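You operate a simulated robot arm through the tools that you are given. There is no shell and no other tool. Be economical: measure what you need, move in short steps, check, and stop when the job is done.

Carry out the task below with a simulated robot arm. There is one attempt and no reset: what you move stays moved.

JOB
Swap the blue collar on the fixture for the green one.
Fine: screw FREE first, TIGHT after; the blue collar goes on the bench.

Only the result counts: the job must be done as asked and must still hold three seconds after the hand-in. Knocking over, shifting, dropping, spilling or breaking anything else fails it.

ROBOT AND FRAMES
A 6-joint arm with a two-finger parallel gripper, fixed in place. Base frame: the origin is at the foot of the arm, x ahead of it, y to its left, z up; the work surface is at about z = 860. Lengths are in mm, angles in degrees, forces in N, time in s.
With the tool pointing down near the work surface it reaches from about 240 to 640 mm from the base axis. Its first joint turns from -66.0 to 66.0 degrees. Payload 2.7 kg.
The TCP is the grasp point between the finger pads, 23 mm short of the fingertips. In the tool frame z runs along the fingers and y along their closing line. Largest opening 94 mm; finger width 38, thickness 10; the body of the gripper, 54 by 96 mm, starts 39 mm behind the TCP.
Orientation is that of the tool frame in the base frame, as [roll, pitch, yaw] about the fixed x, y, z axes, in that order (R = Rz(yaw) Ry(pitch) Rx(roll)). With the fingers straight down and closing along the base's y, the tool's x points along the base's -x, its y along +y and its z along -z.

CONTROLS
- The arm moves only by the tool drive_tool. Its argument "commands" is a list of rows, each a list of 3 entries, a list of its own where there are three numbers: the turn, a rotation vector about the tool's x, y, z in degrees, then the shift along the tool's x, y, z in m, then the opening in per cent of the stroke, from 0 (shut) to 100 (fully open). In form: [[[wx, wy, wz], [x, y, z], fingers], ...]. A call has 1 to 20 rows; each row shifts and turns the commanded pose from where the row before left it, along the tool's axes as they then stand. Each row takes 0.2 s and may step no farther than 50 mm and 8.6 degrees from the row before; otherwise, or with a gripper value out of range, the whole call is refused. Where a pose cannot be reached the arm comes as near as it can. A force on the tool above 40 N (or 10 N above the force at the start of the call, whichever is more), or a blocked arm, ends the call early, and 0.2 s more pass. Each finger travels about 45 mm/s and halts on what it meets, pressing with about 23 N; the grip force reading is that of the motor and also rises with nothing between the fingers. The clock runs only during rows and for 0.2 s after the last one: add rows that do not move to give the fingers time. It gives the time, the measured TCP pose, the force on the tool (base axes), the opening and the grip force at its end, in the units of the frame above (readings bear some noise), with the torque about the TCP (base axes, N m) and any sound that the robot's microphone picked up, and new pictures: "pictures" is both (left out), scene, wrist or none.
- Cameras (640 x 400 px; columns grow to the right, rows downward): "scene" is fixed at [67.8, -430.8, 1396.4]; the picture's right is [0.81, -0.59, 0.00], its down [-0.38, -0.53, -0.76] and it looks along [0.45, 0.62, -0.65] (base axes); focal length 214 px, centre (320, 200). "wrist" rides on the gripper at [86, 16, -74] in the tool frame; the picture's right is [-0.18, 0.98, 0.00], its down [-0.58, -0.11, -0.81] and it looks along [-0.79, -0.15, 0.59] (tool axes); focal length 243 px, centre (320, 200). There is no depth. A picture from a camera that has moved, and an enlarged one, comes with that camera's place and axes in the base frame and with its lens.
- enlarge(camera, box): a new picture of the part [left, top, right, bottom] of that camera's present view, enlarged. No time passes.
- sign_off(): hands the job in; it is judged then, once.

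Work in short steps. Places have to be worked out from the pictures, the camera data and where the tool is seen: move nearer, look again, correct. Check each grasp and each placing, and mend what went wrong. You have 120 turns and 200 pictures in all, those below and enlarged ones among them. Open the gripper and draw the arm clear of the work before you hand the job in, unless the task says otherwise; then end with one line.

The tools are called after "Request:" as name(argument=value, ...) on one line, values as JSON. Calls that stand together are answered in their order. drive_tool: Moves the arm, as the interface text tells. Its arguments: {"type":"object","properties":{"commands":{"type":"array","items":{"type":"array"}},"pictures":{"type":"string","enum":["both","scene","wrist","none"]}},"required":["commands"]} The other tools are called the same way: enlarge (camera, box) takes an enlarged picture of a part of a camera's view; sign_off () hands the job in.

At the start:

```text
clock: 0.0
eef_pos: [310.3, 178.2, 1249.9]
orientation: [180.0, 0.0, 180.0]
ft_force: [-0.4, 0.9, 1.0]
torque: [-0.01, 0.02, -0.03]
finger_gap: 93.9
finger_force: 0.0
```

scene: 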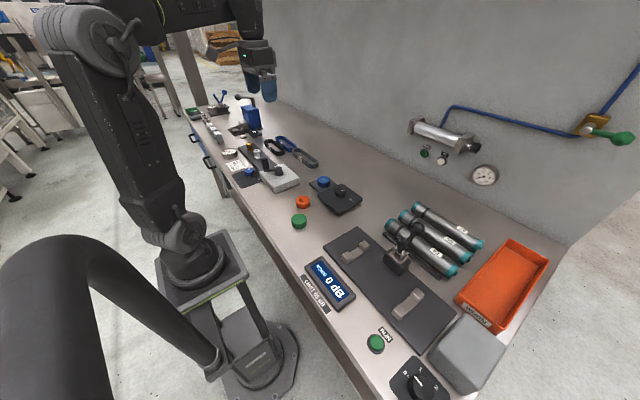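
wrist: 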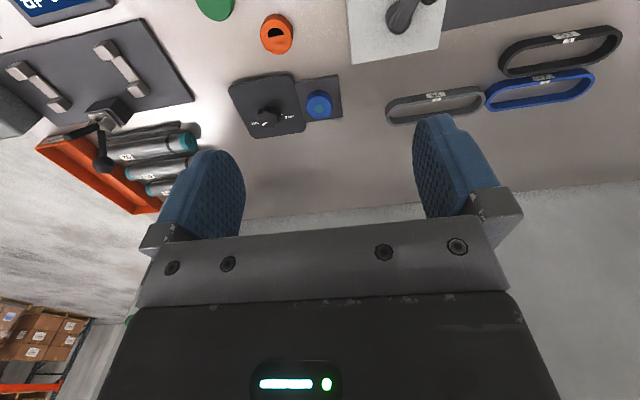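

The scene is cluttered, so I enlarge the scene picture to find the fixture and the collars.

Request:
enlarge(camera="scene", box=[170, 80, 330, 200])

Request:
enlarge(camera="scene", box=[280, 170, 480, 320])

```text
3.33 times, centred on (250, 140) of scene
camera zoom: at [67.8, -430.8, 1396.4], right [0.81, -0.59, 0.0], down [-0.38, -0.53, -0.76], along [0.45, 0.62, -0.65], focal length 715 px, centre (553, 400)
```

zoom: 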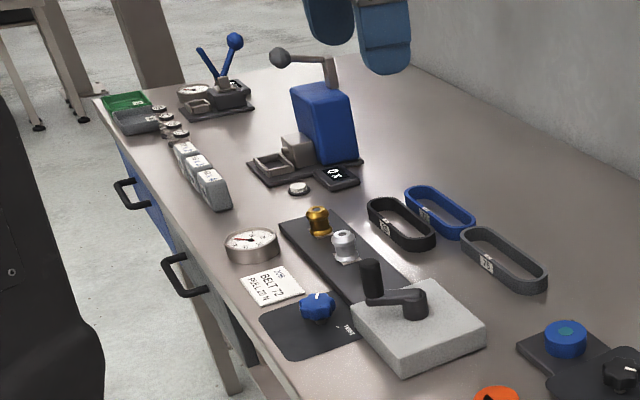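

```text
2.67 times, centred on (380, 245) of scene
camera zoom: at [67.8, -430.8, 1396.4], right [0.81, -0.59, 0.0], down [-0.38, -0.53, -0.76], along [0.45, 0.62, -0.65], focal length 572 px, centre (160, 80)
```

zoom: 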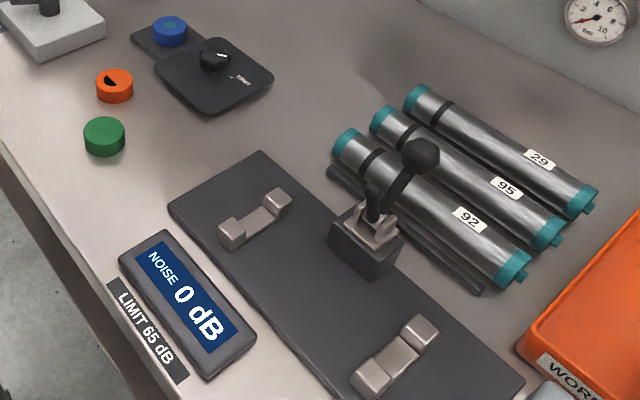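

Fixture with blue collar and black screw knob: collar near (500,138), knob near (512,51), green collar near (307,18). I look at the fixture from the wrist.

Request:
enlarge(camera="wrist", box=[190, 0, 370, 150])

Request:
enlarge(camera="scene", box=[300, 165, 370, 225])

```text
2.67 times, centred on (280, 75) of wrist
camera zoom: at [225.4, 193.7, 1323.6], right [0.18, 0.98, 0.0], down [0.58, -0.11, 0.81], along [0.79, -0.15, -0.59], focal length 647 px, centre (427, 533)
```

zoom: 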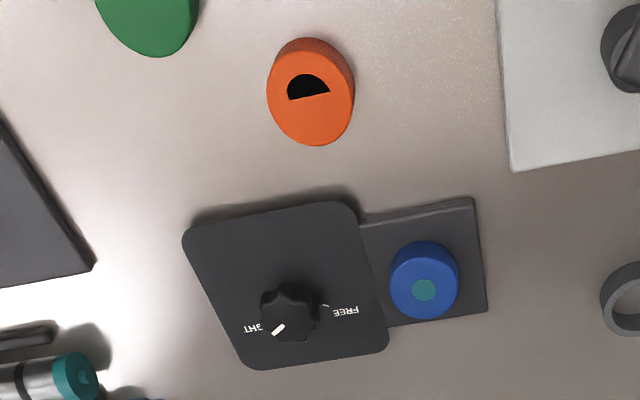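

```text
6.67 times, centred on (335, 195) of scene
camera zoom: at [67.8, -430.8, 1396.4], right [0.81, -0.59, 0.0], down [-0.38, -0.53, -0.76], along [0.45, 0.62, -0.65], focal length 1430 px, centre (220, 233)
```

zoom: 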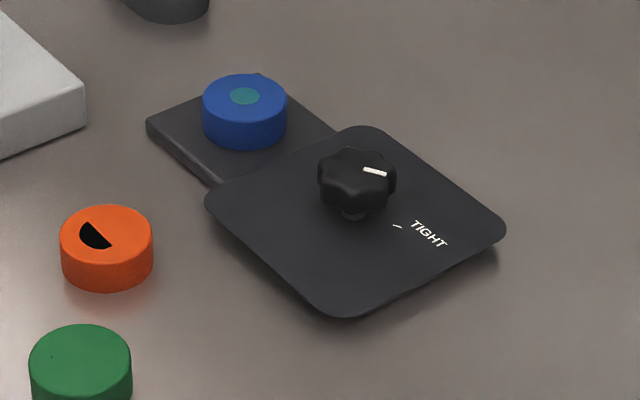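

I move to a nearer viewpoint of the fixture.

Request:
drive_tool(commands=[[[0, 0, 0], [-0.02, -0.011, 0.029], 100], [[0, 0, 0], [-0.02, -0.011, 0.029], 100], [[0, 0, 0], [-0.02, -0.012, 0.029], 100], [[0, 0, 0], [-0.02, -0.012, 0.029], 100], [[0, 0, 0], [-0.02, -0.011, 0.029], 100], [[0, 0, 0], [-0.019, -0.011, 0.029], 100]], pictures="wrist")

```text
clock: 1.4
eef_pos: [429.7, 108.5, 1074.4]
orientation: [180.0, -0.1, -180.0]
ft_force: [-0.6, 0.6, 0.2]
torque: [-0.01, 0.01, 0.02]
finger_gap: 94.0
finger_force: 0.0
camera wrist: at [344.0, 124.6, 1149.2], right [0.18, 0.98, 0.0], down [0.58, -0.11, 0.81], along [0.79, -0.15, -0.59], focal length 243 px, centre (320, 200)
```

wrist: 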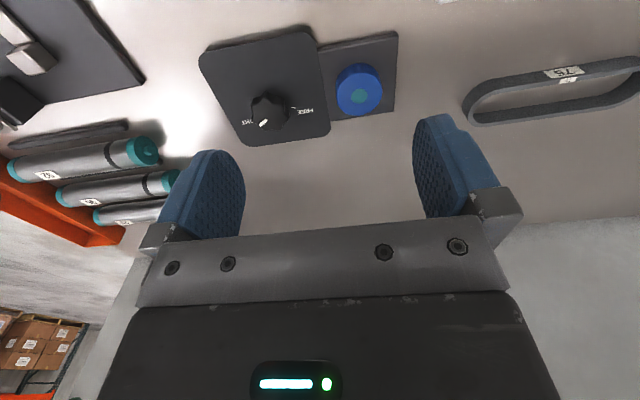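

Request:
enlarge(camera="wrist", box=[190, 10, 410, 160])

```text
2.67 times, centred on (300, 85) of wrist
camera zoom: at [344.0, 124.6, 1149.2], right [0.18, 0.98, 0.0], down [0.58, -0.11, 0.81], along [0.79, -0.15, -0.59], focal length 647 px, centre (373, 507)
```

zoom: 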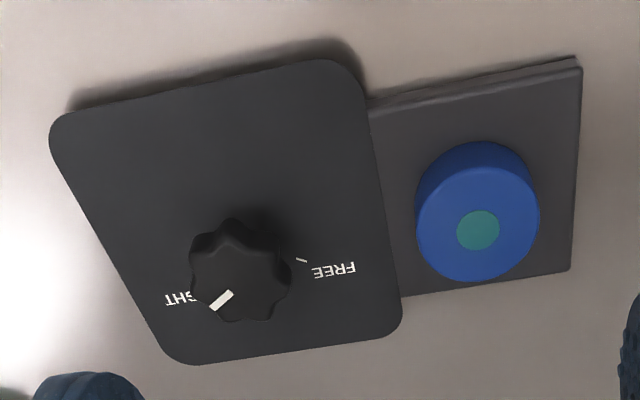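

Estimates: blue collar about (498,140, top 895), knob about (497,37, top 900), pointer near TIGHT, and FREE about +90° CCW. Before touching anything I look at the green collar.

Request:
drive_tool(commands=[[[0, 0, 0], [0.026, -0.018, 0], 100], [[0, 0, 0], [0.026, -0.018, 0], 100], [[0, 0, 0], [0.026, -0.018, 0], 100], [[0, 0, 0], [0.026, -0.018, 0], 100], [[0, 0, 0], [0.026, -0.016, 0], 100]], pictures="wrist")

Request:
enlarge(camera="wrist", box=[220, 0, 420, 130])

```text
clock: 2.6
eef_pos: [301.3, 21.5, 1074.3]
orientation: [-179.9, 0.1, -179.9]
ft_force: [0.1, 0.3, 0.2]
torque: [0.01, 0.03, 0.02]
finger_gap: 94.1
finger_force: 0.1
camera wrist: at [214.1, 37.6, 1148.9], right [0.18, 0.98, 0.0], down [0.58, -0.11, 0.81], along [0.79, -0.15, -0.59], focal length 243 px, centre (320, 200)
```

wrist: 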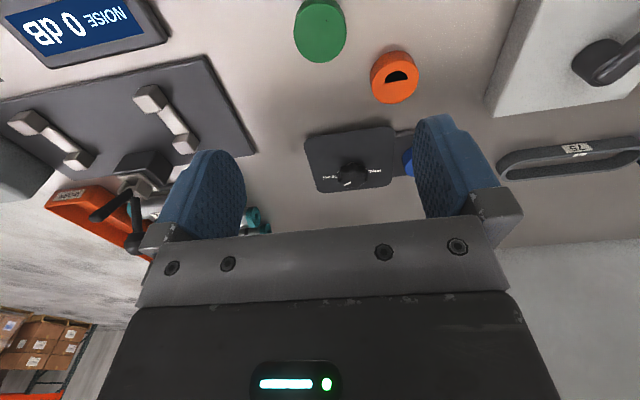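

```text
3.08 times, centred on (320, 65) of wrist
camera zoom: at [214.1, 37.6, 1148.9], right [0.18, 0.98, 0.0], down [0.58, -0.11, 0.81], along [0.79, -0.15, -0.59], focal length 746 px, centre (320, 615)
```

zoom: 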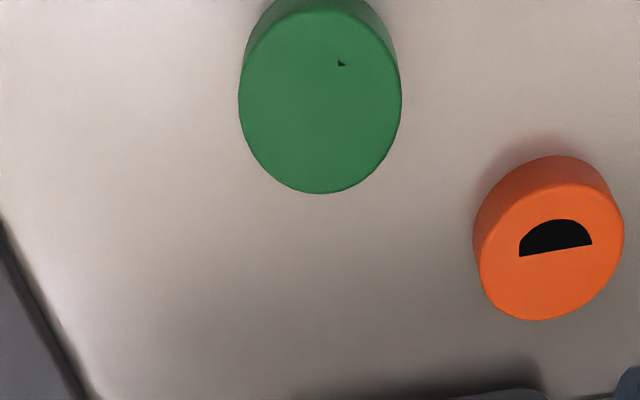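

Green shows no bore on its top, only a tiny black speck. I go closer to see it.

Request:
drive_tool(commands=[[[0, 0, 0], [-0.006, -0.002, 0.043], 100], [[0, 0, 0], [-0.006, -0.002, 0.043], 100], [[0, 0, 0], [-0.006, -0.002, 0.04], 100]], pictures="wrist")

Request:
enlarge(camera="wrist", box=[240, 0, 440, 130])

```text
clock: 3.4
eef_pos: [319.4, 16.3, 948.7]
orientation: [180.0, 0.0, 180.0]
ft_force: [0.2, 0.3, 0.2]
torque: [0.0, -0.02, 0.02]
finger_gap: 93.8
finger_force: 0.2
camera wrist: at [233.1, 32.1, 1022.8], right [0.18, 0.98, 0.0], down [0.58, -0.11, 0.81], along [0.79, -0.15, -0.59], focal length 243 px, centre (320, 200)
```

wrist: 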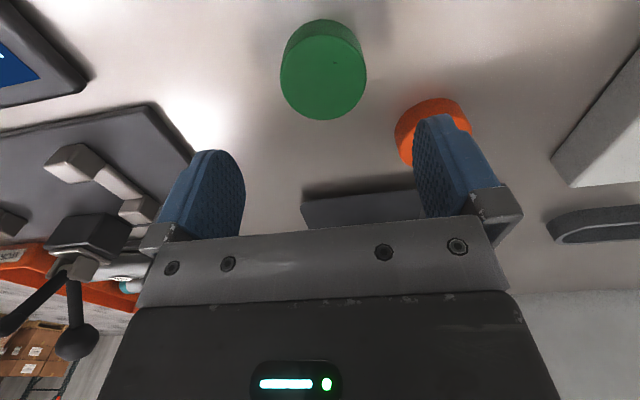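

```text
3.08 times, centred on (340, 65) of wrist
camera zoom: at [233.1, 32.1, 1022.8], right [0.18, 0.98, 0.0], down [0.58, -0.11, 0.81], along [0.79, -0.15, -0.59], focal length 746 px, centre (258, 615)
```

zoom: 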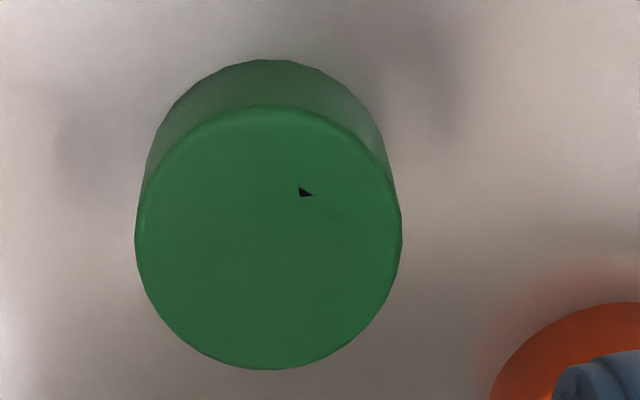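

A small black triangle only. Now a close look at the blue collar and its spindle.

Request:
drive_tool(commands=[[[0, 0, 0], [0, 0, -0.03], 100], [[0, 0, 0], [-0.036, 0.024, 0], 100], [[0, 0, 0], [-0.036, 0.024, 0], 100], [[0, 0, 0], [-0.036, 0.024, 0], 100], [[0, 0, 0], [-0.036, 0.024, 0], 100], [[0, 0, 0], [-0.036, 0.024, 0], 100]], pictures="wrist")

Request:
enlarge(camera="wrist", box=[160, 0, 400, 150])

```text
clock: 4.8
eef_pos: [498.9, 133.6, 980.4]
orientation: [179.9, -0.1, -180.0]
ft_force: [0.4, 0.4, -0.1]
torque: [0.02, -0.04, -0.01]
finger_gap: 94.1
finger_force: 0.0
camera wrist: at [412.7, 150.5, 1054.6], right [0.18, 0.98, 0.0], down [0.58, -0.11, 0.81], along [0.79, -0.15, -0.59], focal length 243 px, centre (320, 200)
```

wrist: 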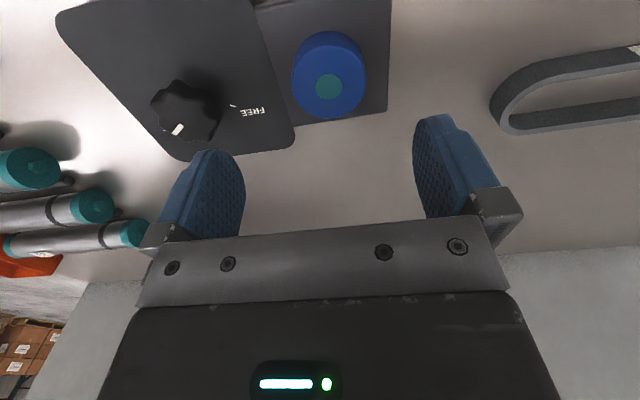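

```text
2.67 times, centred on (280, 75) of wrist
camera zoom: at [412.7, 150.5, 1054.6], right [0.18, 0.98, 0.0], down [0.58, -0.11, 0.81], along [0.79, -0.15, -0.59], focal length 647 px, centre (427, 533)
```

zoom: 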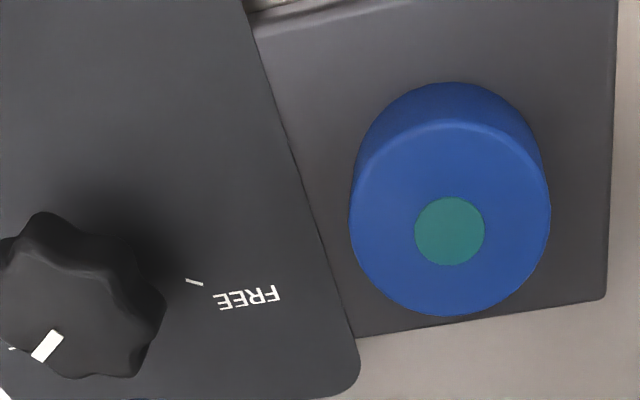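

Blue collar: centre ≈ (498,140), diameter ≈ 50, top ≈ 896. Knob axis ≈ (497,38.5), top ≈ 904. I move above the knob and check it.

Request:
drive_tool(commands=[[[0, 0, 0], [0, -0.032, 0], 100], [[0, 0, 0], [0.001, -0.032, 0], 100], [[0, 0, 0], [0.001, -0.031, 0], 100]], pictures="wrist")

Request:
enlarge(camera="wrist", box=[220, 0, 440, 150])

```text
clock: 5.6
eef_pos: [495.0, 41.2, 980.5]
orientation: [180.0, 0.0, -179.9]
ft_force: [0.4, -0.4, -0.1]
torque: [0.01, 0.03, -0.04]
finger_gap: 94.0
finger_force: 0.1
camera wrist: at [408.4, 56.4, 1054.5], right [0.18, 0.98, 0.0], down [0.58, -0.11, 0.81], along [0.79, -0.15, -0.59], focal length 243 px, centre (320, 200)
```

wrist: 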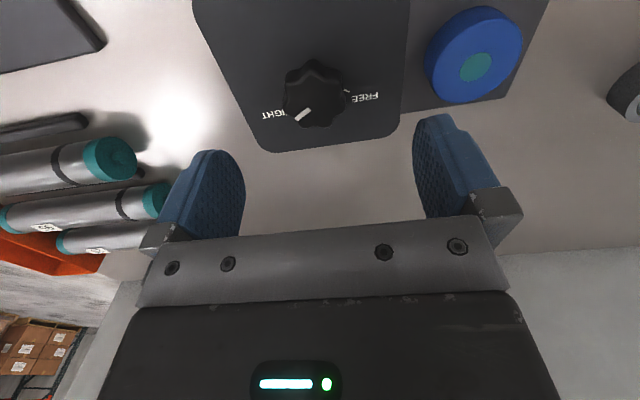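

```text
2.67 times, centred on (330, 75) of wrist
camera zoom: at [408.4, 56.4, 1054.5], right [0.18, 0.98, 0.0], down [0.58, -0.11, 0.81], along [0.79, -0.15, -0.59], focal length 647 px, centre (293, 533)
```

zoom: 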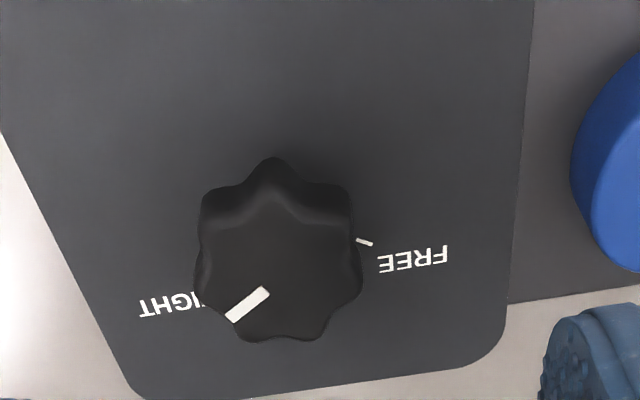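

Pointer is at about −60°, FREE at about +60°, axis ≈ (498.5,37.5). I pre-rotate the tool by −60° about the vertical, centred over the knob, then descend partly.

Request:
drive_tool(commands=[[[0, 0, 0], [-0.0035, -0.0035, 0], 100], [[0, 0, 8.57], [0, 0, 0], 100], [[0, 0, 8.57], [0, 0, 0], 100], [[0, 0, 8.57], [0, 0, 0], 100], [[0, 0, 8.57], [0, 0, 0], 100], [[0, 0, 8.57], [0, 0, 0], 100], [[0, 0, 8.57], [0, 0, 0], 100], [[0, 0, 8.57], [0, 0, 0], 100], [[0, 0, 0], [0, 0, 0.03], 100]])

```text
clock: 7.6
eef_pos: [500.6, 37.1, 950.6]
orientation: [-180.0, 0.1, 119.9]
ft_force: [0.0, -0.4, -0.3]
torque: [0.0, 0.01, 0.02]
finger_gap: 94.2
finger_force: 0.2
camera wrist: at [472.0, 120.4, 1024.2], right [0.94, 0.33, 0.0], down [0.19, -0.56, 0.81], along [0.27, -0.76, -0.59], focal length 243 px, centre (320, 200)
```

scene: 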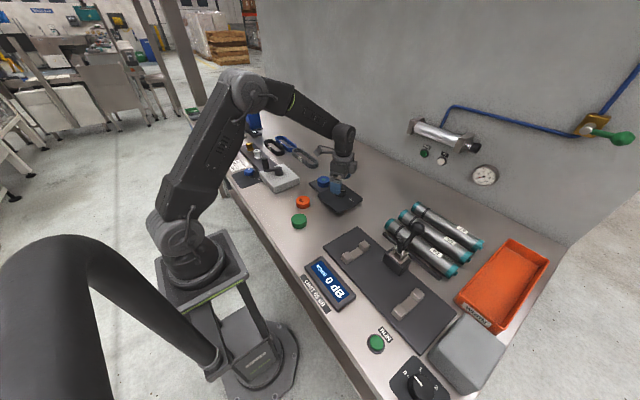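
wrist: 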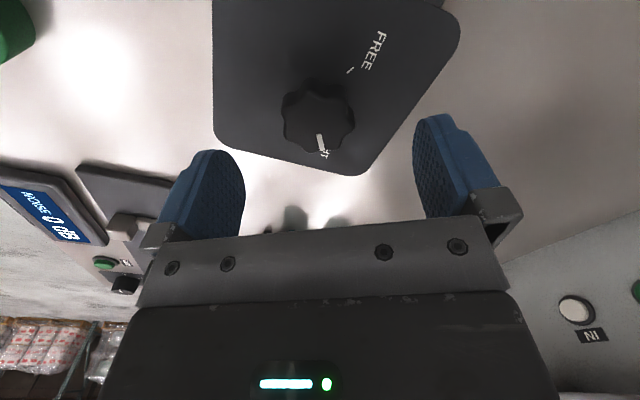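

Alignment is good within about 2 mm. I descend to z≈906 and grip the knob.

Request:
drive_tool(commands=[[[0, 0, 0], [0.0018, 0, 0.015], 100], [[0, 0, 0], [0, 0, 0.015], 100], [[0, 0, 0], [0, 0, 0.015], 100], [[0, 0, 0], [0, 0, 0], 20], [[0, 0, 0], [0, 0, 0], 20], [[0, 0, 0], [0, 0, 0], 20], [[0, 0, 0], [0, 0, 0], 20]], pictures="wrist")

```text
clock: 9.2
eef_pos: [499.0, 38.3, 904.4]
orientation: [-179.9, -0.1, 120.0]
ft_force: [-6.4, -3.0, 1.7]
torque: [0.0, 0.26, -0.01]
finger_gap: 42.4
finger_force: 43.5
camera wrist: at [469.8, 120.7, 978.2], right [0.94, 0.33, 0.0], down [0.2, -0.56, 0.81], along [0.27, -0.76, -0.59], focal length 243 px, centre (320, 200)
```

wrist: 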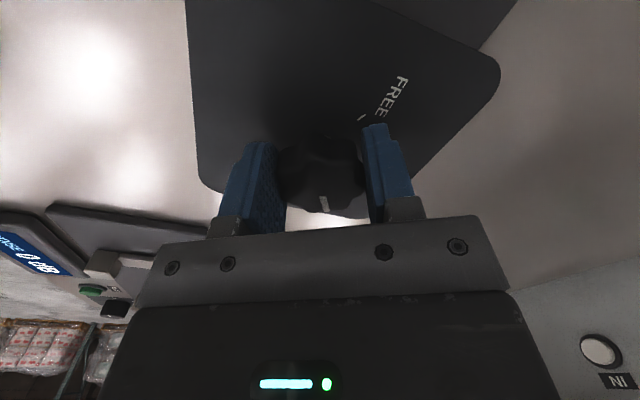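

The knob is gripped at 42.4 mm. I turn it counter-clockwise by 60° as a first half.

Request:
drive_tool(commands=[[[0, 0, -6], [0, -0.0005, 0], 20], [[0, 0, -6], [0, 0, 0], 20], [[0, 0, -6], [0, 0, 0], 20], [[0, 0, -6], [0, 0, 0], 20], [[0, 0, -6], [0, 0, 0], 20], [[0, 0, -6], [0, 0, 0], 20], [[0, 0, -6], [0, 0, 0], 20], [[0, 0, -6], [0, 0, 0], 20], [[0, 0, -6], [0, 0, 0], 20], [[0, 0, -6], [0, 0, 0], 20]], pictures="wrist")

```text
clock: 11.4
eef_pos: [496.0, 35.3, 903.6]
orientation: [-179.9, -0.4, 179.9]
ft_force: [-24.0, -30.6, 4.5]
torque: [-0.01, -0.88, -0.12]
finger_gap: 42.6
finger_force: 45.6
camera wrist: at [411.4, 51.5, 978.8], right [0.19, 0.98, 0.0], down [0.59, -0.11, 0.8], along [0.79, -0.15, -0.6], focal length 243 px, centre (320, 200)
```

wrist: 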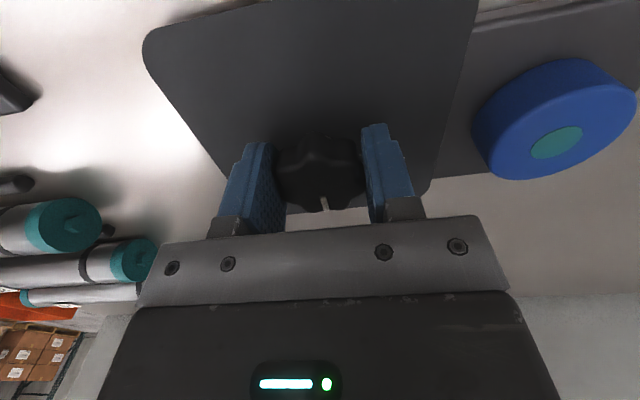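

The knob follows, but side force built up, so the axis is ≈4 mm off (about (500,34.5)). I release, read the free pose and regrip on the axis.

Request:
drive_tool(commands=[[[0, 0, 0], [0, 0, 0], 60], [[0, 0, 0], [0, 0, 0], 60], [[0, 0, 0], [0, 0, 0], 60]], pictures="wrist")

Request:
enlarge(camera="wrist", box=[200, 80, 440, 230])

```text
clock: 12.2
eef_pos: [499.1, 38.4, 903.5]
orientation: [179.9, 0.1, 180.0]
ft_force: [1.0, -0.2, -0.5]
torque: [0.01, -0.02, -0.01]
finger_gap: 56.5
finger_force: 0.1
camera wrist: at [413.2, 54.3, 978.8], right [0.18, 0.98, 0.0], down [0.58, -0.11, 0.81], along [0.79, -0.15, -0.59], focal length 243 px, centre (320, 200)
```

wrist: 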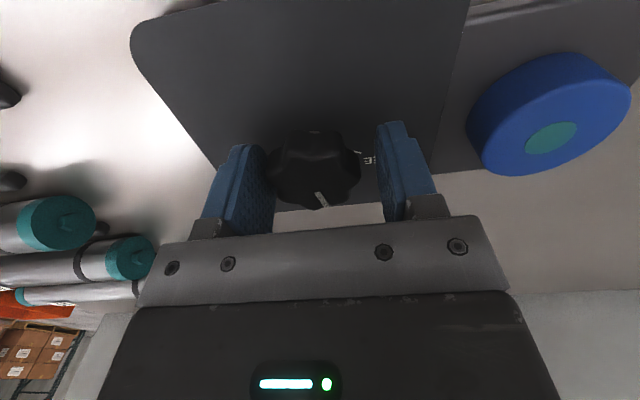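

```text
2.67 times, centred on (320, 155) of wrist
camera zoom: at [413.2, 54.3, 978.8], right [0.18, 0.98, 0.0], down [0.58, -0.11, 0.81], along [0.79, -0.15, -0.59], focal length 647 px, centre (320, 320)
```

zoom: 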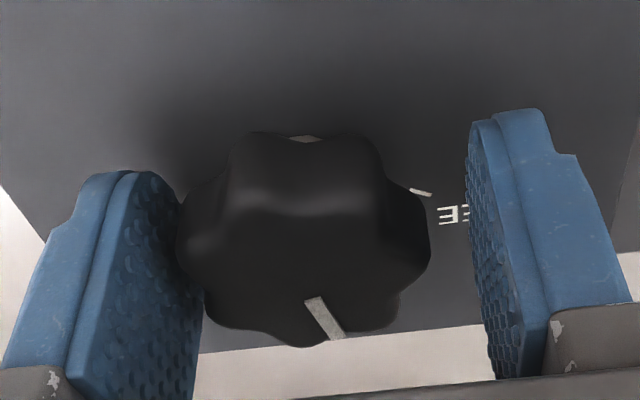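

Knob clearly sits ≈4 mm toward −y. Pointer is now ≈ +10°, FREE ≈ +60°. I recentre, grip, and turn another 48°.

Request:
drive_tool(commands=[[[0, 0, 0], [-0.0008, -0.0042, 0], 60], [[0, 0, 0], [0, 0, 0], 20], [[0, 0, 0], [0, 0, 0], 20], [[0, 0, 0], [0, 0, 0], 20], [[0, 0, -6], [0, 0, 0], 20], [[0, 0, -6], [0, 0, 0], 20], [[0, 0, -6], [0, 0, 0], 20], [[0, 0, -6], [0, 0, 0], 20], [[0, 0, -6], [0, 0, 0], 20], [[0, 0, -6], [0, 0, 0], 20], [[0, 0, -6], [0, 0, 0], 20], [[0, 0, -6], [0, 0, 0], 20]], pictures="none")

Request:
enlarge(camera="wrist", box=[200, 80, 440, 230])

Request:
enlarge(camera="scene", box=[300, 165, 370, 225])

```text
clock: 14.8
eef_pos: [499.8, 34.3, 904.5]
orientation: [180.0, 0.1, -132.1]
ft_force: [4.9, 21.2, -3.1]
torque: [0.29, -0.29, -1.02]
finger_gap: 41.6
finger_force: 45.4
```

```text
2.67 times, centred on (320, 155) of wrist
camera zoom: at [429.9, -18.8, 978.5], right [-0.61, 0.8, 0.0], down [0.47, 0.36, 0.81], along [0.64, 0.49, -0.59], focal length 647 px, centre (320, 320)
```

zoom: 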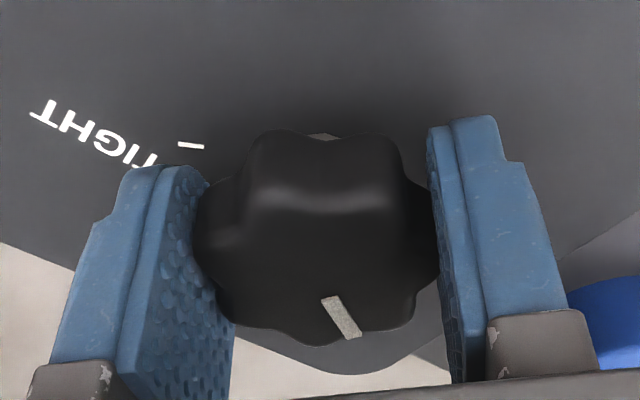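

```text
6.67 times, centred on (335, 195) of scene
camera zoom: at [67.9, -430.3, 1396.6], right [0.81, -0.59, 0.0], down [-0.38, -0.53, -0.76], along [0.45, 0.62, -0.65], focal length 1430 px, centre (220, 233)
```

zoom: 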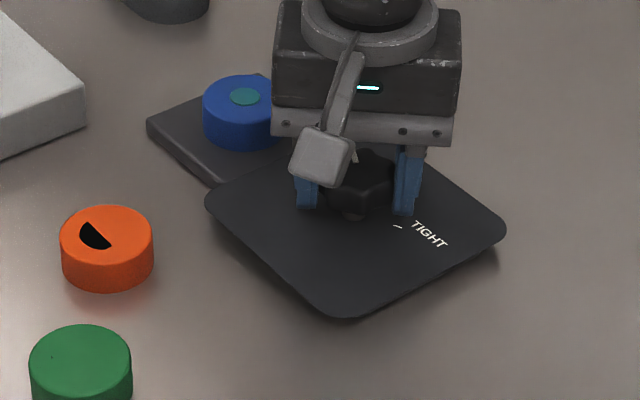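

Torque of −1 N·m indicates the stop or thread friction, and the pointer should be at ≈ +58°. I release, rise and inspect.

Request:
drive_tool(commands=[[[0, 0, 0], [0, 0, 0], 100], [[0, 0, 0], [0, 0, 0], 100], [[0, 0, 0], [0, 0, -0.04], 100], [[0, 0, 0], [0, 0, -0.036], 100], [[0, 0, 8.5], [0, 0, 0], 100], [[0, 0, 8.5], [0, 0, 0], 100], [[0, 0, 8.5], [0, 0, 0], 100], [[0, 0, 8.5], [0, 0, 0], 100], [[0, 0, 8.5], [0, 0, 0], 100], [[0, 0, 5.5], [0, 0, 0], 100]], pictures="none")

Request:
enlarge(camera="wrist", box=[220, 0, 440, 150])

```text
clock: 17.0
eef_pos: [498.3, 34.1, 980.4]
orientation: [-180.0, 0.0, 179.8]
ft_force: [-0.3, 0.1, -0.5]
torque: [0.01, -0.03, 0.03]
finger_gap: 94.0
finger_force: 0.0
```

```text
2.67 times, centred on (330, 75) of wrist
camera zoom: at [412.9, 50.2, 1054.7], right [0.19, 0.98, 0.0], down [0.58, -0.11, 0.81], along [0.79, -0.15, -0.59], focal length 647 px, centre (293, 533)
```

zoom: 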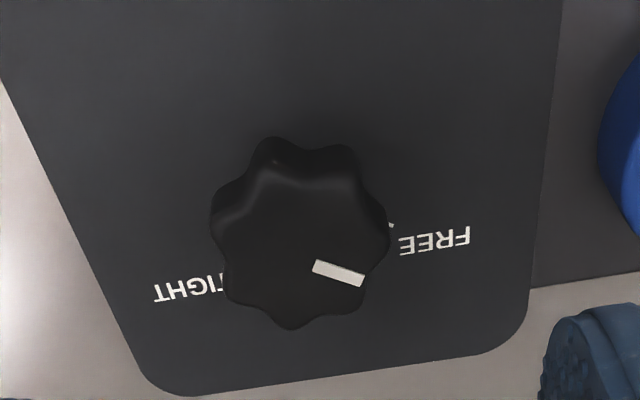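

The pointer is at FREE. Now I go over the blue collar at (498,140) and check alignment.

Request:
drive_tool(commands=[[[0, 0, 0], [0, 0.036, 0], 100], [[0, 0, 0], [0, 0.036, 0], 100], [[0, 0, 0], [0, 0.034, 0], 100], [[0, 0, 0], [0, 0, 0.045], 100]], pictures="wrist")

Request:
enlarge(camera="wrist", box=[200, 50, 440, 200])

```text
clock: 18.0
eef_pos: [497.7, 139.9, 935.2]
orientation: [-179.9, 0.0, 179.8]
ft_force: [-0.2, 0.2, -0.4]
torque: [0.01, 0.03, 0.0]
finger_gap: 94.1
finger_force: 0.0
camera wrist: at [412.0, 156.2, 1009.7], right [0.18, 0.98, 0.0], down [0.58, -0.11, 0.81], along [0.79, -0.15, -0.59], focal length 243 px, centre (320, 200)
```

wrist: 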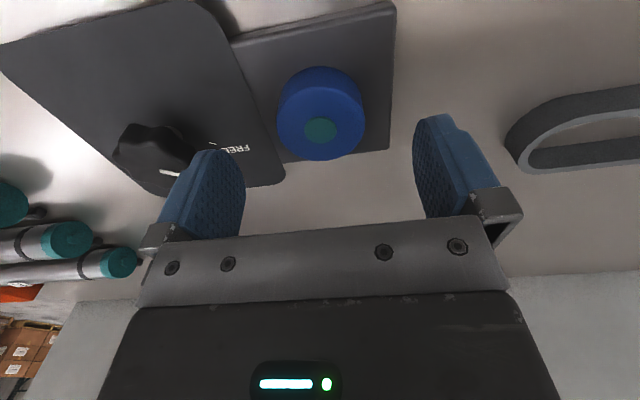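

```text
2.67 times, centred on (320, 125) of wrist
camera zoom: at [412.0, 156.2, 1009.7], right [0.18, 0.98, 0.0], down [0.58, -0.11, 0.81], along [0.79, -0.15, -0.59], focal length 647 px, centre (320, 400)
```

zoom: 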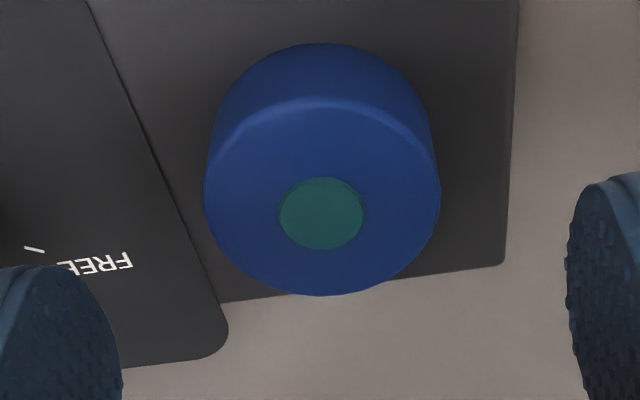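

Blue is centred at (499,140.7), top ≈ 894. I descend to z≈903 and grip it.

Request:
drive_tool(commands=[[[0, 0, 0], [-0.001, 0.0008, 0.016], 100], [[0, 0, 0], [0, 0, 0.016], 100], [[0, 0, 0], [0, 0, 0], 30], [[0, 0, 0], [0, 0, 0], 30], [[0, 0, 0], [0, 0, 0], 30], [[0, 0, 0], [0, 0, 0], 30]], pictures="wrist")

```text
clock: 19.4
eef_pos: [499.8, 141.4, 903.9]
orientation: [-179.9, 0.0, 180.0]
ft_force: [0.1, 0.9, -0.1]
torque: [0.02, 0.0, 0.05]
finger_gap: 51.0
finger_force: 22.6
camera wrist: at [414.0, 156.7, 977.3], right [0.18, 0.98, 0.0], down [0.58, -0.11, 0.81], along [0.79, -0.15, -0.59], focal length 243 px, centre (320, 200)
```

wrist: 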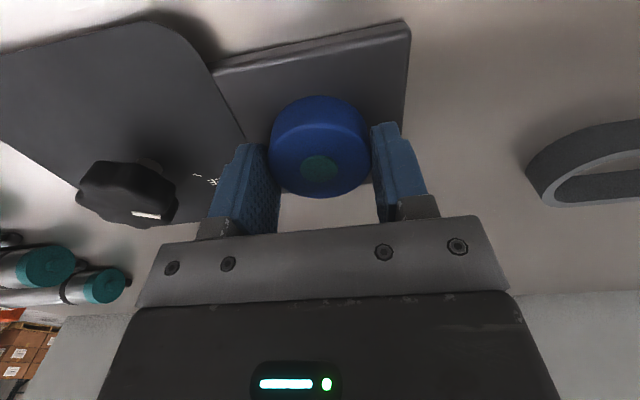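

Gripped at 51 mm with no side force. I lift slowly and straight.

Request:
drive_tool(commands=[[[0, 0, 0], [0, 0, 0], 30], [[0, 0, 0], [0, 0, -0.004], 30], [[0, 0, 0], [0, 0, -0.005], 30], [[0, 0, 0], [0, 0, -0.006], 30], [[0, 0, 0], [0, 0, -0.008], 30], [[0, 0, 0], [0, 0, -0.015], 30], [[0, 0, 0], [0, 0, -0.022], 30]], pictures="both")

```text
clock: 21.0
eef_pos: [499.2, 142.3, 964.0]
orientation: [-180.0, 0.0, 180.0]
ft_force: [-0.7, -0.3, -0.2]
torque: [-0.02, -0.02, 0.02]
finger_gap: 50.6
finger_force: 22.9
camera wrist: at [413.8, 158.0, 1038.3], right [0.18, 0.98, 0.0], down [0.58, -0.11, 0.81], along [0.79, -0.15, -0.59], focal length 243 px, centre (320, 200)
```

scene: 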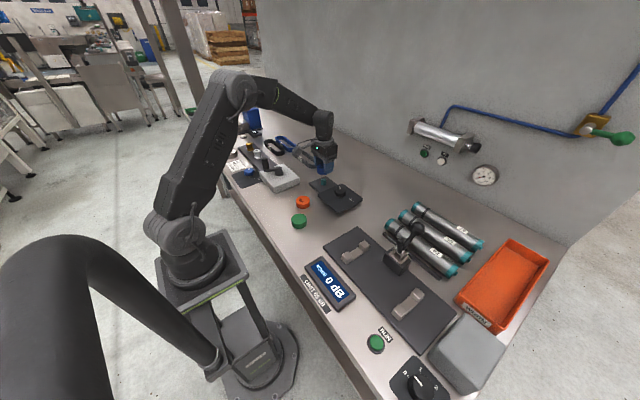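
wrist: 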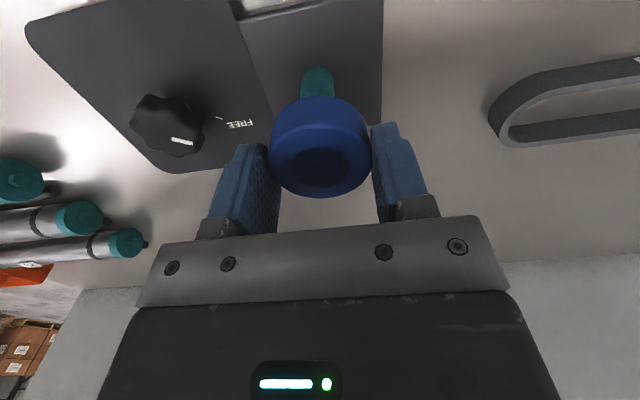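

The blue collar came off, with a teal spindle below. I look at the spindle and bore shape.

Request:
enlarge(camera="wrist", box=[240, 40, 400, 210])

Request:
enlarge(camera="scene", box=[295, 150, 355, 235])

```text
2.35 times, centred on (320, 125) of wrist
camera zoom: at [413.8, 158.0, 1038.3], right [0.18, 0.98, 0.0], down [0.58, -0.11, 0.81], along [0.79, -0.15, -0.59], focal length 571 px, centre (320, 376)
```

zoom: 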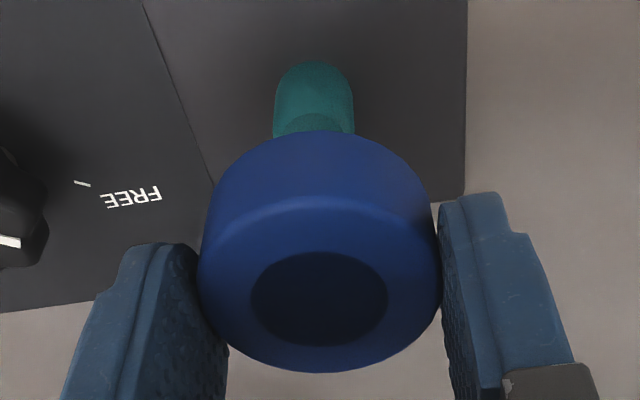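

```text
4.71 times, centred on (325, 192) of scene
camera zoom: at [67.8, -430.8, 1396.4], right [0.81, -0.59, 0.0], down [-0.38, -0.53, -0.76], along [0.45, 0.62, -0.65], focal length 1009 px, centre (296, 235)
```

zoom: 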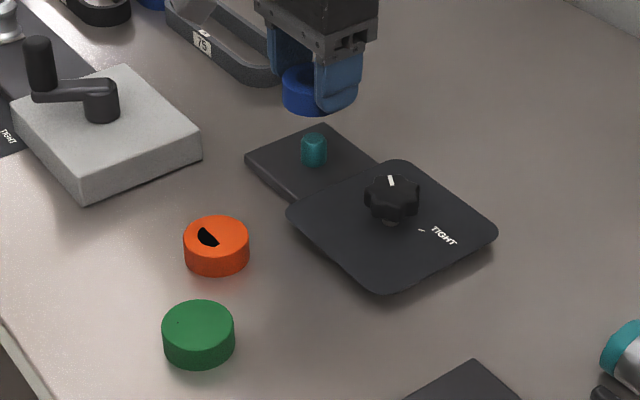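

The spindle is a plain round peg, and the half-moon or speck on the collars is likely a render effect of the bore disc. I carry the blue collar to a free bench spot at about (390,0), starting at height.

Request:
drive_tool(commands=[[[0, 0, 0], [0.0218, -0.0284, 0], 30], [[0, 0, 0], [0.0218, -0.0284, 0], 30], [[0, 0, 0], [0.0218, -0.0284, 0], 30], [[0, 0, 0], [0.0218, -0.0284, 0], 30], [[0, 0, 0], [0.0218, -0.0284, 0], 30], [[0, 0, 0], [0, 0, 0.03], 30], [[0, 0, 0], [0, 0, 0.03], 30]], pictures="both")

```text
clock: 22.6
eef_pos: [390.6, -1.6, 903.4]
orientation: [-180.0, 0.0, 180.0]
ft_force: [0.1, -0.1, -0.2]
torque: [0.0, 0.0, 0.0]
finger_gap: 51.0
finger_force: 23.1
camera wrist: at [304.8, 15.4, 977.6], right [0.18, 0.98, 0.0], down [0.58, -0.11, 0.81], along [0.79, -0.15, -0.59], focal length 243 px, centre (320, 200)
```

scene: 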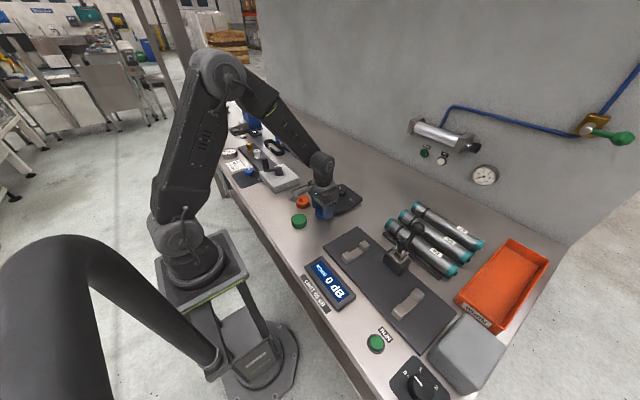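
wrist: 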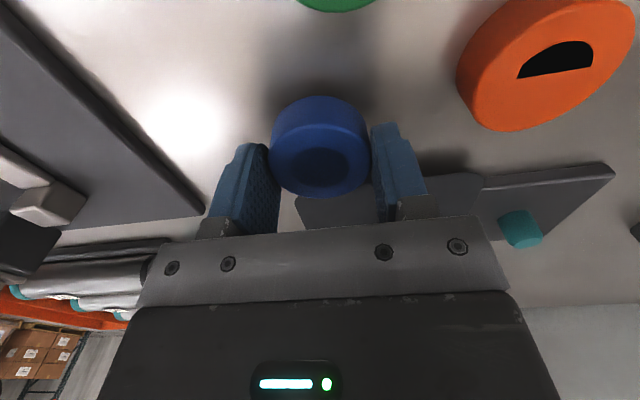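

Free spot confirmed below. I lower in small steps until contact shows.

Request:
drive_tool(commands=[[[0, 0, 0], [0, 0, 0.004], 30], [[0, 0, 0], [0, 0, 0.003], 30], [[0, 0, 0], [0, 0, 0.003], 30], [[0, 0, 0], [0, 0, 0.002], 30], [[0, 0, 0], [0, 0, 0], 30]], pictures="wrist")

```text
clock: 23.8
eef_pos: [392.0, -2.4, 891.1]
orientation: [-180.0, 0.0, -180.0]
ft_force: [0.0, 1.6, -0.1]
torque: [0.03, 0.01, -0.01]
finger_gap: 50.9
finger_force: 23.2
camera wrist: at [305.4, 14.9, 965.4], right [0.18, 0.98, 0.0], down [0.58, -0.11, 0.81], along [0.79, -0.15, -0.59], focal length 243 px, centre (320, 200)
```

wrist: 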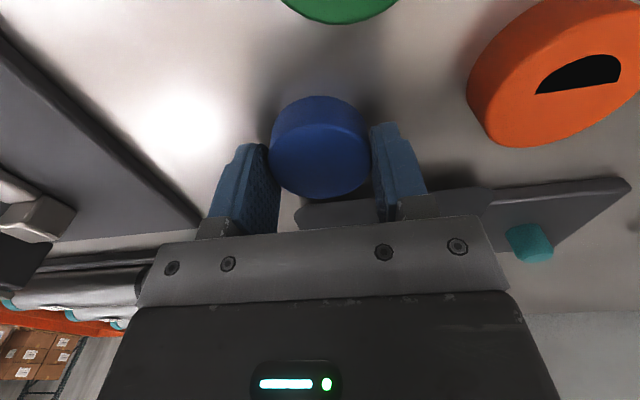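

No contact yet. I continue lowering in 1 mm steps.

Request:
drive_tool(commands=[[[0, 0, 0], [0, 0, 0.001], 30], [[0, 0, 0], [0, 0, 0.001], 30], [[0, 0, 0], [0, 0, 0.001], 30], [[0, 0, 0], [0, 0, 0], 30]], pictures="none")

```text
clock: 24.8
eef_pos: [393.3, -1.4, 888.4]
orientation: [180.0, 0.3, -180.0]
ft_force: [-0.1, -7.9, 18.7]
torque: [-0.18, -0.02, 0.03]
finger_gap: 50.7
finger_force: 22.9
```

Contact made at z≈888.6 (bottom offset ≈28.6). I back off slightly and release.

Request:
drive_tool(commands=[[[0, 0, 0], [0, 0, -0.0007], 30], [[0, 0, 0], [0, 0, 0], 80], [[0, 0, 0], [0, 0, 0], 80], [[0, 0, 0], [0, 0, -0.03], 80], [[0, 0, 0], [0, 0, -0.05], 100], [[0, 0, 0], [0.02, 0, -0.03], 100]], pictures="both")

```text
clock: 26.2
eef_pos: [370.5, -0.4, 1001.4]
orientation: [180.0, 0.1, 179.9]
ft_force: [-0.6, 0.6, -0.1]
torque: [0.01, -0.01, -0.02]
finger_gap: 94.1
finger_force: 0.1
camera wrist: at [285.1, 15.2, 1075.0], right [0.18, 0.98, 0.0], down [0.58, -0.11, 0.81], along [0.79, -0.15, -0.59], focal length 243 px, centre (320, 200)
```

scene: 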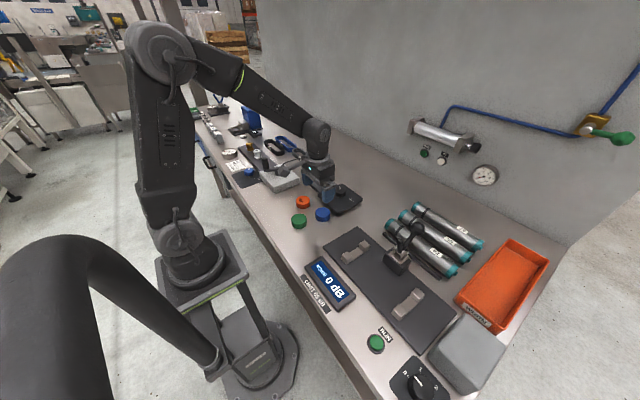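
wrist: 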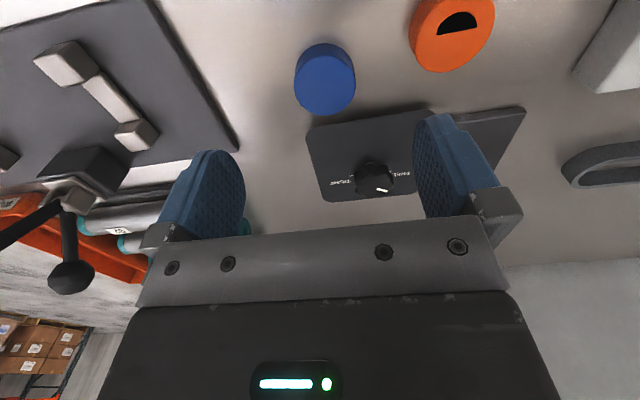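

Blue rests on the bench. Green is at ≈ (306.7,20.5), top ≈ 882. I move over it at z≈935 and check.

Request:
drive_tool(commands=[[[0, 0, 0], [0.032, 0.0105, 0], 100], [[0, 0, 0], [0.032, 0.0105, 0], 100], [[0, 0, 0], [0, 0, 0.035], 100], [[0, 0, 0], [0, 0, 0.033], 100]], pictures="none")

Request:
enlarge(camera="wrist", box=[200, 50, 440, 200])

```text
clock: 27.2
eef_pos: [306.0, 20.9, 931.4]
orientation: [-180.0, -0.1, 179.9]
ft_force: [0.3, 0.4, -0.3]
torque: [0.0, -0.03, 0.01]
finger_gap: 94.3
finger_force: 0.1
```

```text
2.67 times, centred on (320, 125) of wrist
camera zoom: at [220.8, 36.8, 1005.3], right [0.18, 0.98, 0.0], down [0.58, -0.11, 0.81], along [0.79, -0.15, -0.59], focal length 647 px, centre (320, 400)
```

zoom: 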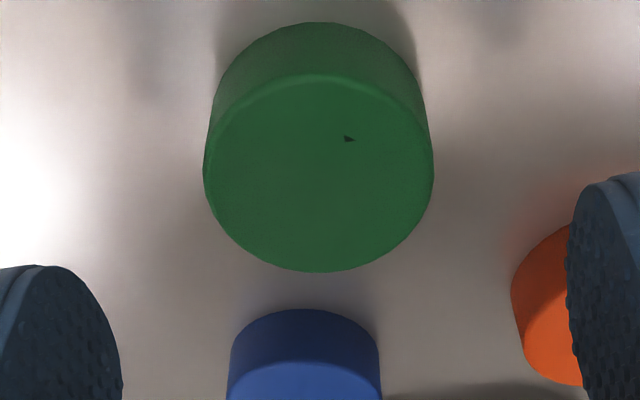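

Centred within 2 mm; I shift and descend to z≈889, then grip.

Request:
drive_tool(commands=[[[0, 0, 0], [-0.002, 0, 0.021], 100], [[0, 0, 0], [0, 0, 0.021], 100], [[0, 0, 0], [0, 0, 0], 30], [[0, 0, 0], [0, 0, 0], 30], [[0, 0, 0], [0, 0, 0], 30], [[0, 0, 0], [0, 0, 0], 30], [[0, 0, 0], [0, 0, 0], 30]], pictures="wrist")

```text
clock: 28.8
eef_pos: [309.2, 20.1, 887.6]
orientation: [-180.0, 0.0, 180.0]
ft_force: [0.0, -0.5, 0.0]
torque: [0.02, 0.05, -0.04]
finger_gap: 50.8
finger_force: 23.1
camera wrist: at [223.0, 36.4, 962.6], right [0.18, 0.98, 0.0], down [0.58, -0.11, 0.81], along [0.79, -0.15, -0.59], focal length 243 px, centre (320, 200)
```

wrist: 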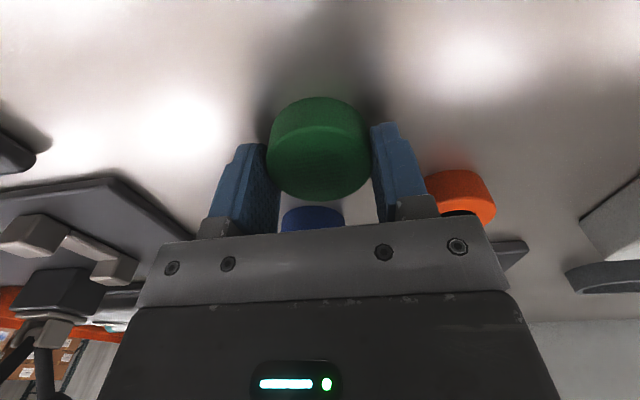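

Green gripped at 50.8 mm. I lift it and carry it to just above the spindle.

Request:
drive_tool(commands=[[[0, 0, 0], [0, 0, -0.01], 30], [[0, 0, 0], [0, 0, -0.03], 30], [[0, 0, 0], [0, 0, -0.035], 30], [[0, 0, 0], [-0.0318, 0.0201, 0], 30], [[0, 0, 0], [-0.0318, 0.0201, 0], 30], [[0, 0, 0], [-0.0318, 0.0201, 0], 30], [[0, 0, 0], [-0.0318, 0.0201, 0], 30], [[0, 0, 0], [-0.0318, 0.0201, 0], 30], [[0, 0, 0], [-0.0318, 0.0201, 0], 30], [[0, 0, 0], [0, 0, 0], 30]], pictures="both")

Request:
enlarge(camera="wrist", box=[240, 40, 400, 210])

```text
clock: 31.0
eef_pos: [500.7, 140.0, 962.7]
orientation: [180.0, 0.0, -180.0]
ft_force: [0.9, 0.1, -0.6]
torque: [0.0, 0.02, 0.01]
finger_gap: 50.8
finger_force: 23.6
camera wrist: at [413.8, 157.1, 1037.7], right [0.18, 0.98, 0.0], down [0.58, -0.11, 0.81], along [0.79, -0.15, -0.59], focal length 243 px, centre (320, 200)
```

scene: 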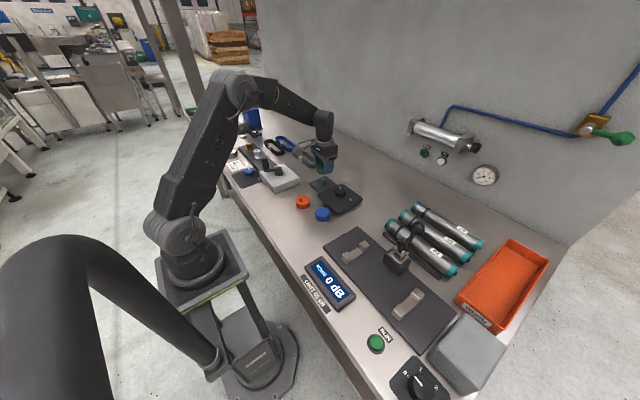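
wrist: 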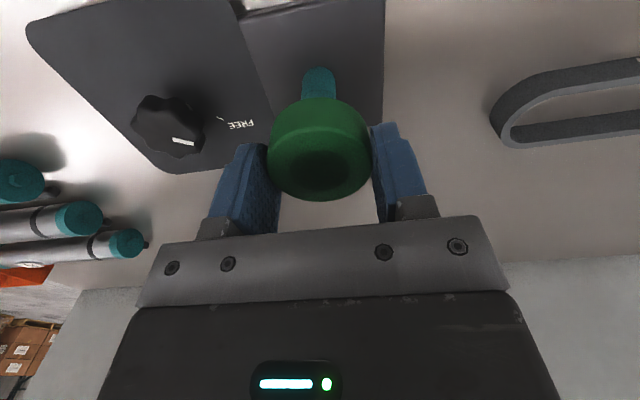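

```text
2.35 times, centred on (320, 125) of wrist
camera zoom: at [413.8, 157.1, 1037.7], right [0.18, 0.98, 0.0], down [0.58, -0.11, 0.81], along [0.79, -0.15, -0.59], focal length 571 px, centre (320, 376)
```

zoom: 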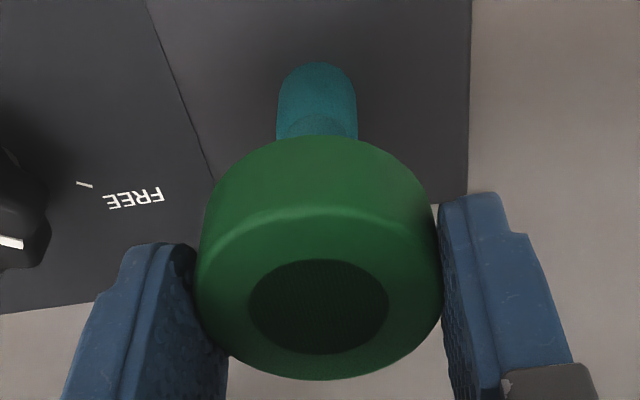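

Nearly the same view as just after the blue lift; the spindle is ≈0.9 mm toward +y and the collar sits ≈1.5 mm forward. I correct and descend to just above the spindle.

Request:
drive_tool(commands=[[[0, 0, 0], [0.0014, 0.0009, 0.012], 30], [[0, 0, 0], [0, 0, 0.012], 30], [[0, 0, 0], [0, 0, 0.008], 30], [[0, 0, 0], [0, 0, 0], 30]], pictures="none")

Request:
enlarge(camera="wrist", box=[240, 40, 400, 210])

Request:
enlarge(camera="scene", box=[295, 150, 355, 210])

```text
clock: 32.0
eef_pos: [498.2, 141.4, 930.7]
orientation: [180.0, 0.0, -180.0]
ft_force: [-0.5, 0.3, -0.1]
torque: [-0.03, 0.02, 0.01]
finger_gap: 50.6
finger_force: 22.7
```

```text
2.35 times, centred on (320, 125) of wrist
camera zoom: at [411.8, 157.6, 1005.9], right [0.18, 0.98, 0.0], down [0.58, -0.11, 0.81], along [0.79, -0.15, -0.59], focal length 571 px, centre (320, 376)
```

zoom: 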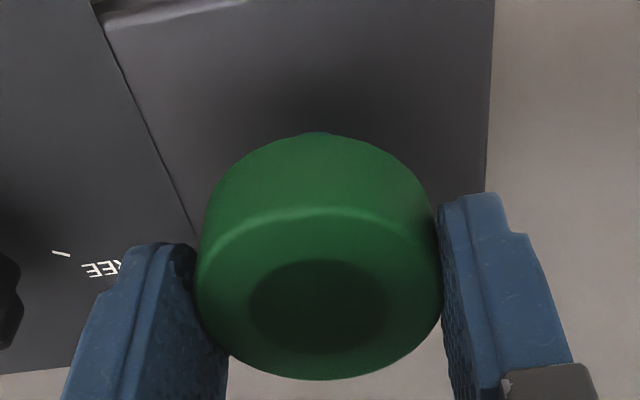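

```text
6.67 times, centred on (325, 180) of scene
camera zoom: at [67.8, -430.8, 1396.4], right [0.81, -0.59, 0.0], down [-0.38, -0.53, -0.76], along [0.45, 0.62, -0.65], focal length 1430 px, centre (287, 333)
```

zoom: 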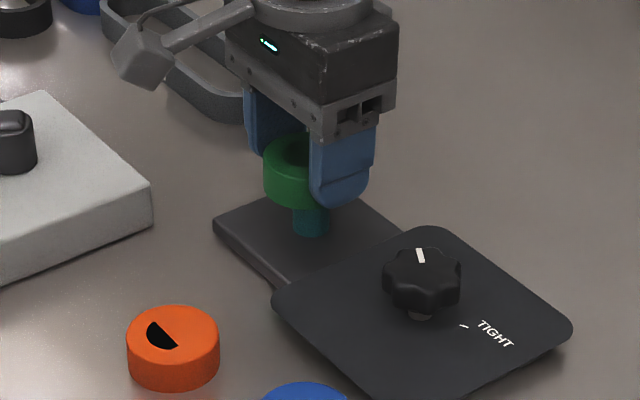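

Scene view suggests the collar is ≈1 mm too far back in x; I undo 1 mm and descend in small steps, watching forces.

Request:
drive_tool(commands=[[[0, 0, 0], [-0.001, 0, 0.003], 30], [[0, 0, 0], [0, 0, 0.003], 30], [[0, 0, 0], [0, 0, 0.002], 30], [[0, 0, 0], [0, 0, 0.002], 30], [[0, 0, 0], [0, 0, 0.002], 30]], pictures="none")

```text
clock: 33.2
eef_pos: [499.6, 141.1, 920.6]
orientation: [180.0, 0.0, 180.0]
ft_force: [-0.4, -0.2, -1.2]
torque: [0.04, 0.01, 0.03]
finger_gap: 50.8
finger_force: 23.0
```

No force, so I continue downward.

Request:
drive_tool(commands=[[[0, 0, 0], [0, 0, 0.002], 30], [[0, 0, 0], [0, 0, 0.003], 30], [[0, 0, 0], [0, 0, 0.003], 30], [[0, 0, 0], [0, 0, 0.003], 30], [[0, 0, 0], [0, 0, 0.002], 30], [[0, 0, 0], [0, 0, 0], 30]], pictures="none")

Request:
enlarge(camera="scene", box=[295, 150, 355, 210])

```text
clock: 34.6
eef_pos: [499.7, 142.6, 906.3]
orientation: [180.0, 0.1, 179.9]
ft_force: [-0.2, 0.1, -0.5]
torque: [0.0, -0.01, 0.02]
finger_gap: 50.7
finger_force: 23.8
```

```text
6.67 times, centred on (325, 180) of scene
camera zoom: at [67.8, -430.8, 1396.4], right [0.81, -0.59, 0.0], down [-0.38, -0.53, -0.76], along [0.45, 0.62, -0.65], focal length 1430 px, centre (287, 333)
```

zoom: 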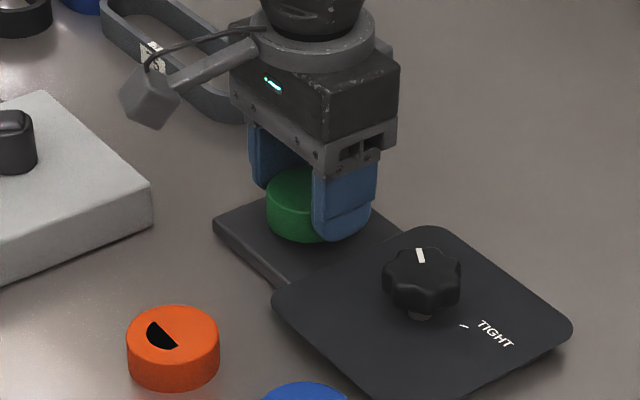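

The collar slid over the spindle without force. I finish the last millimetres to seat it.

Request:
drive_tool(commands=[[[0, 0, 0], [0, 0, 0.001], 30], [[0, 0, 0], [0, 0, 0.001], 30], [[0, 0, 0], [0, 0, 0.0007], 30], [[0, 0, 0], [0, 0, 0], 30]], pictures="none")

```text
clock: 35.6
eef_pos: [501.1, 142.2, 903.3]
orientation: [180.0, 0.0, 180.0]
ft_force: [0.1, -1.2, -0.9]
torque: [0.0, 0.04, 0.05]
finger_gap: 50.6
finger_force: 23.1
```

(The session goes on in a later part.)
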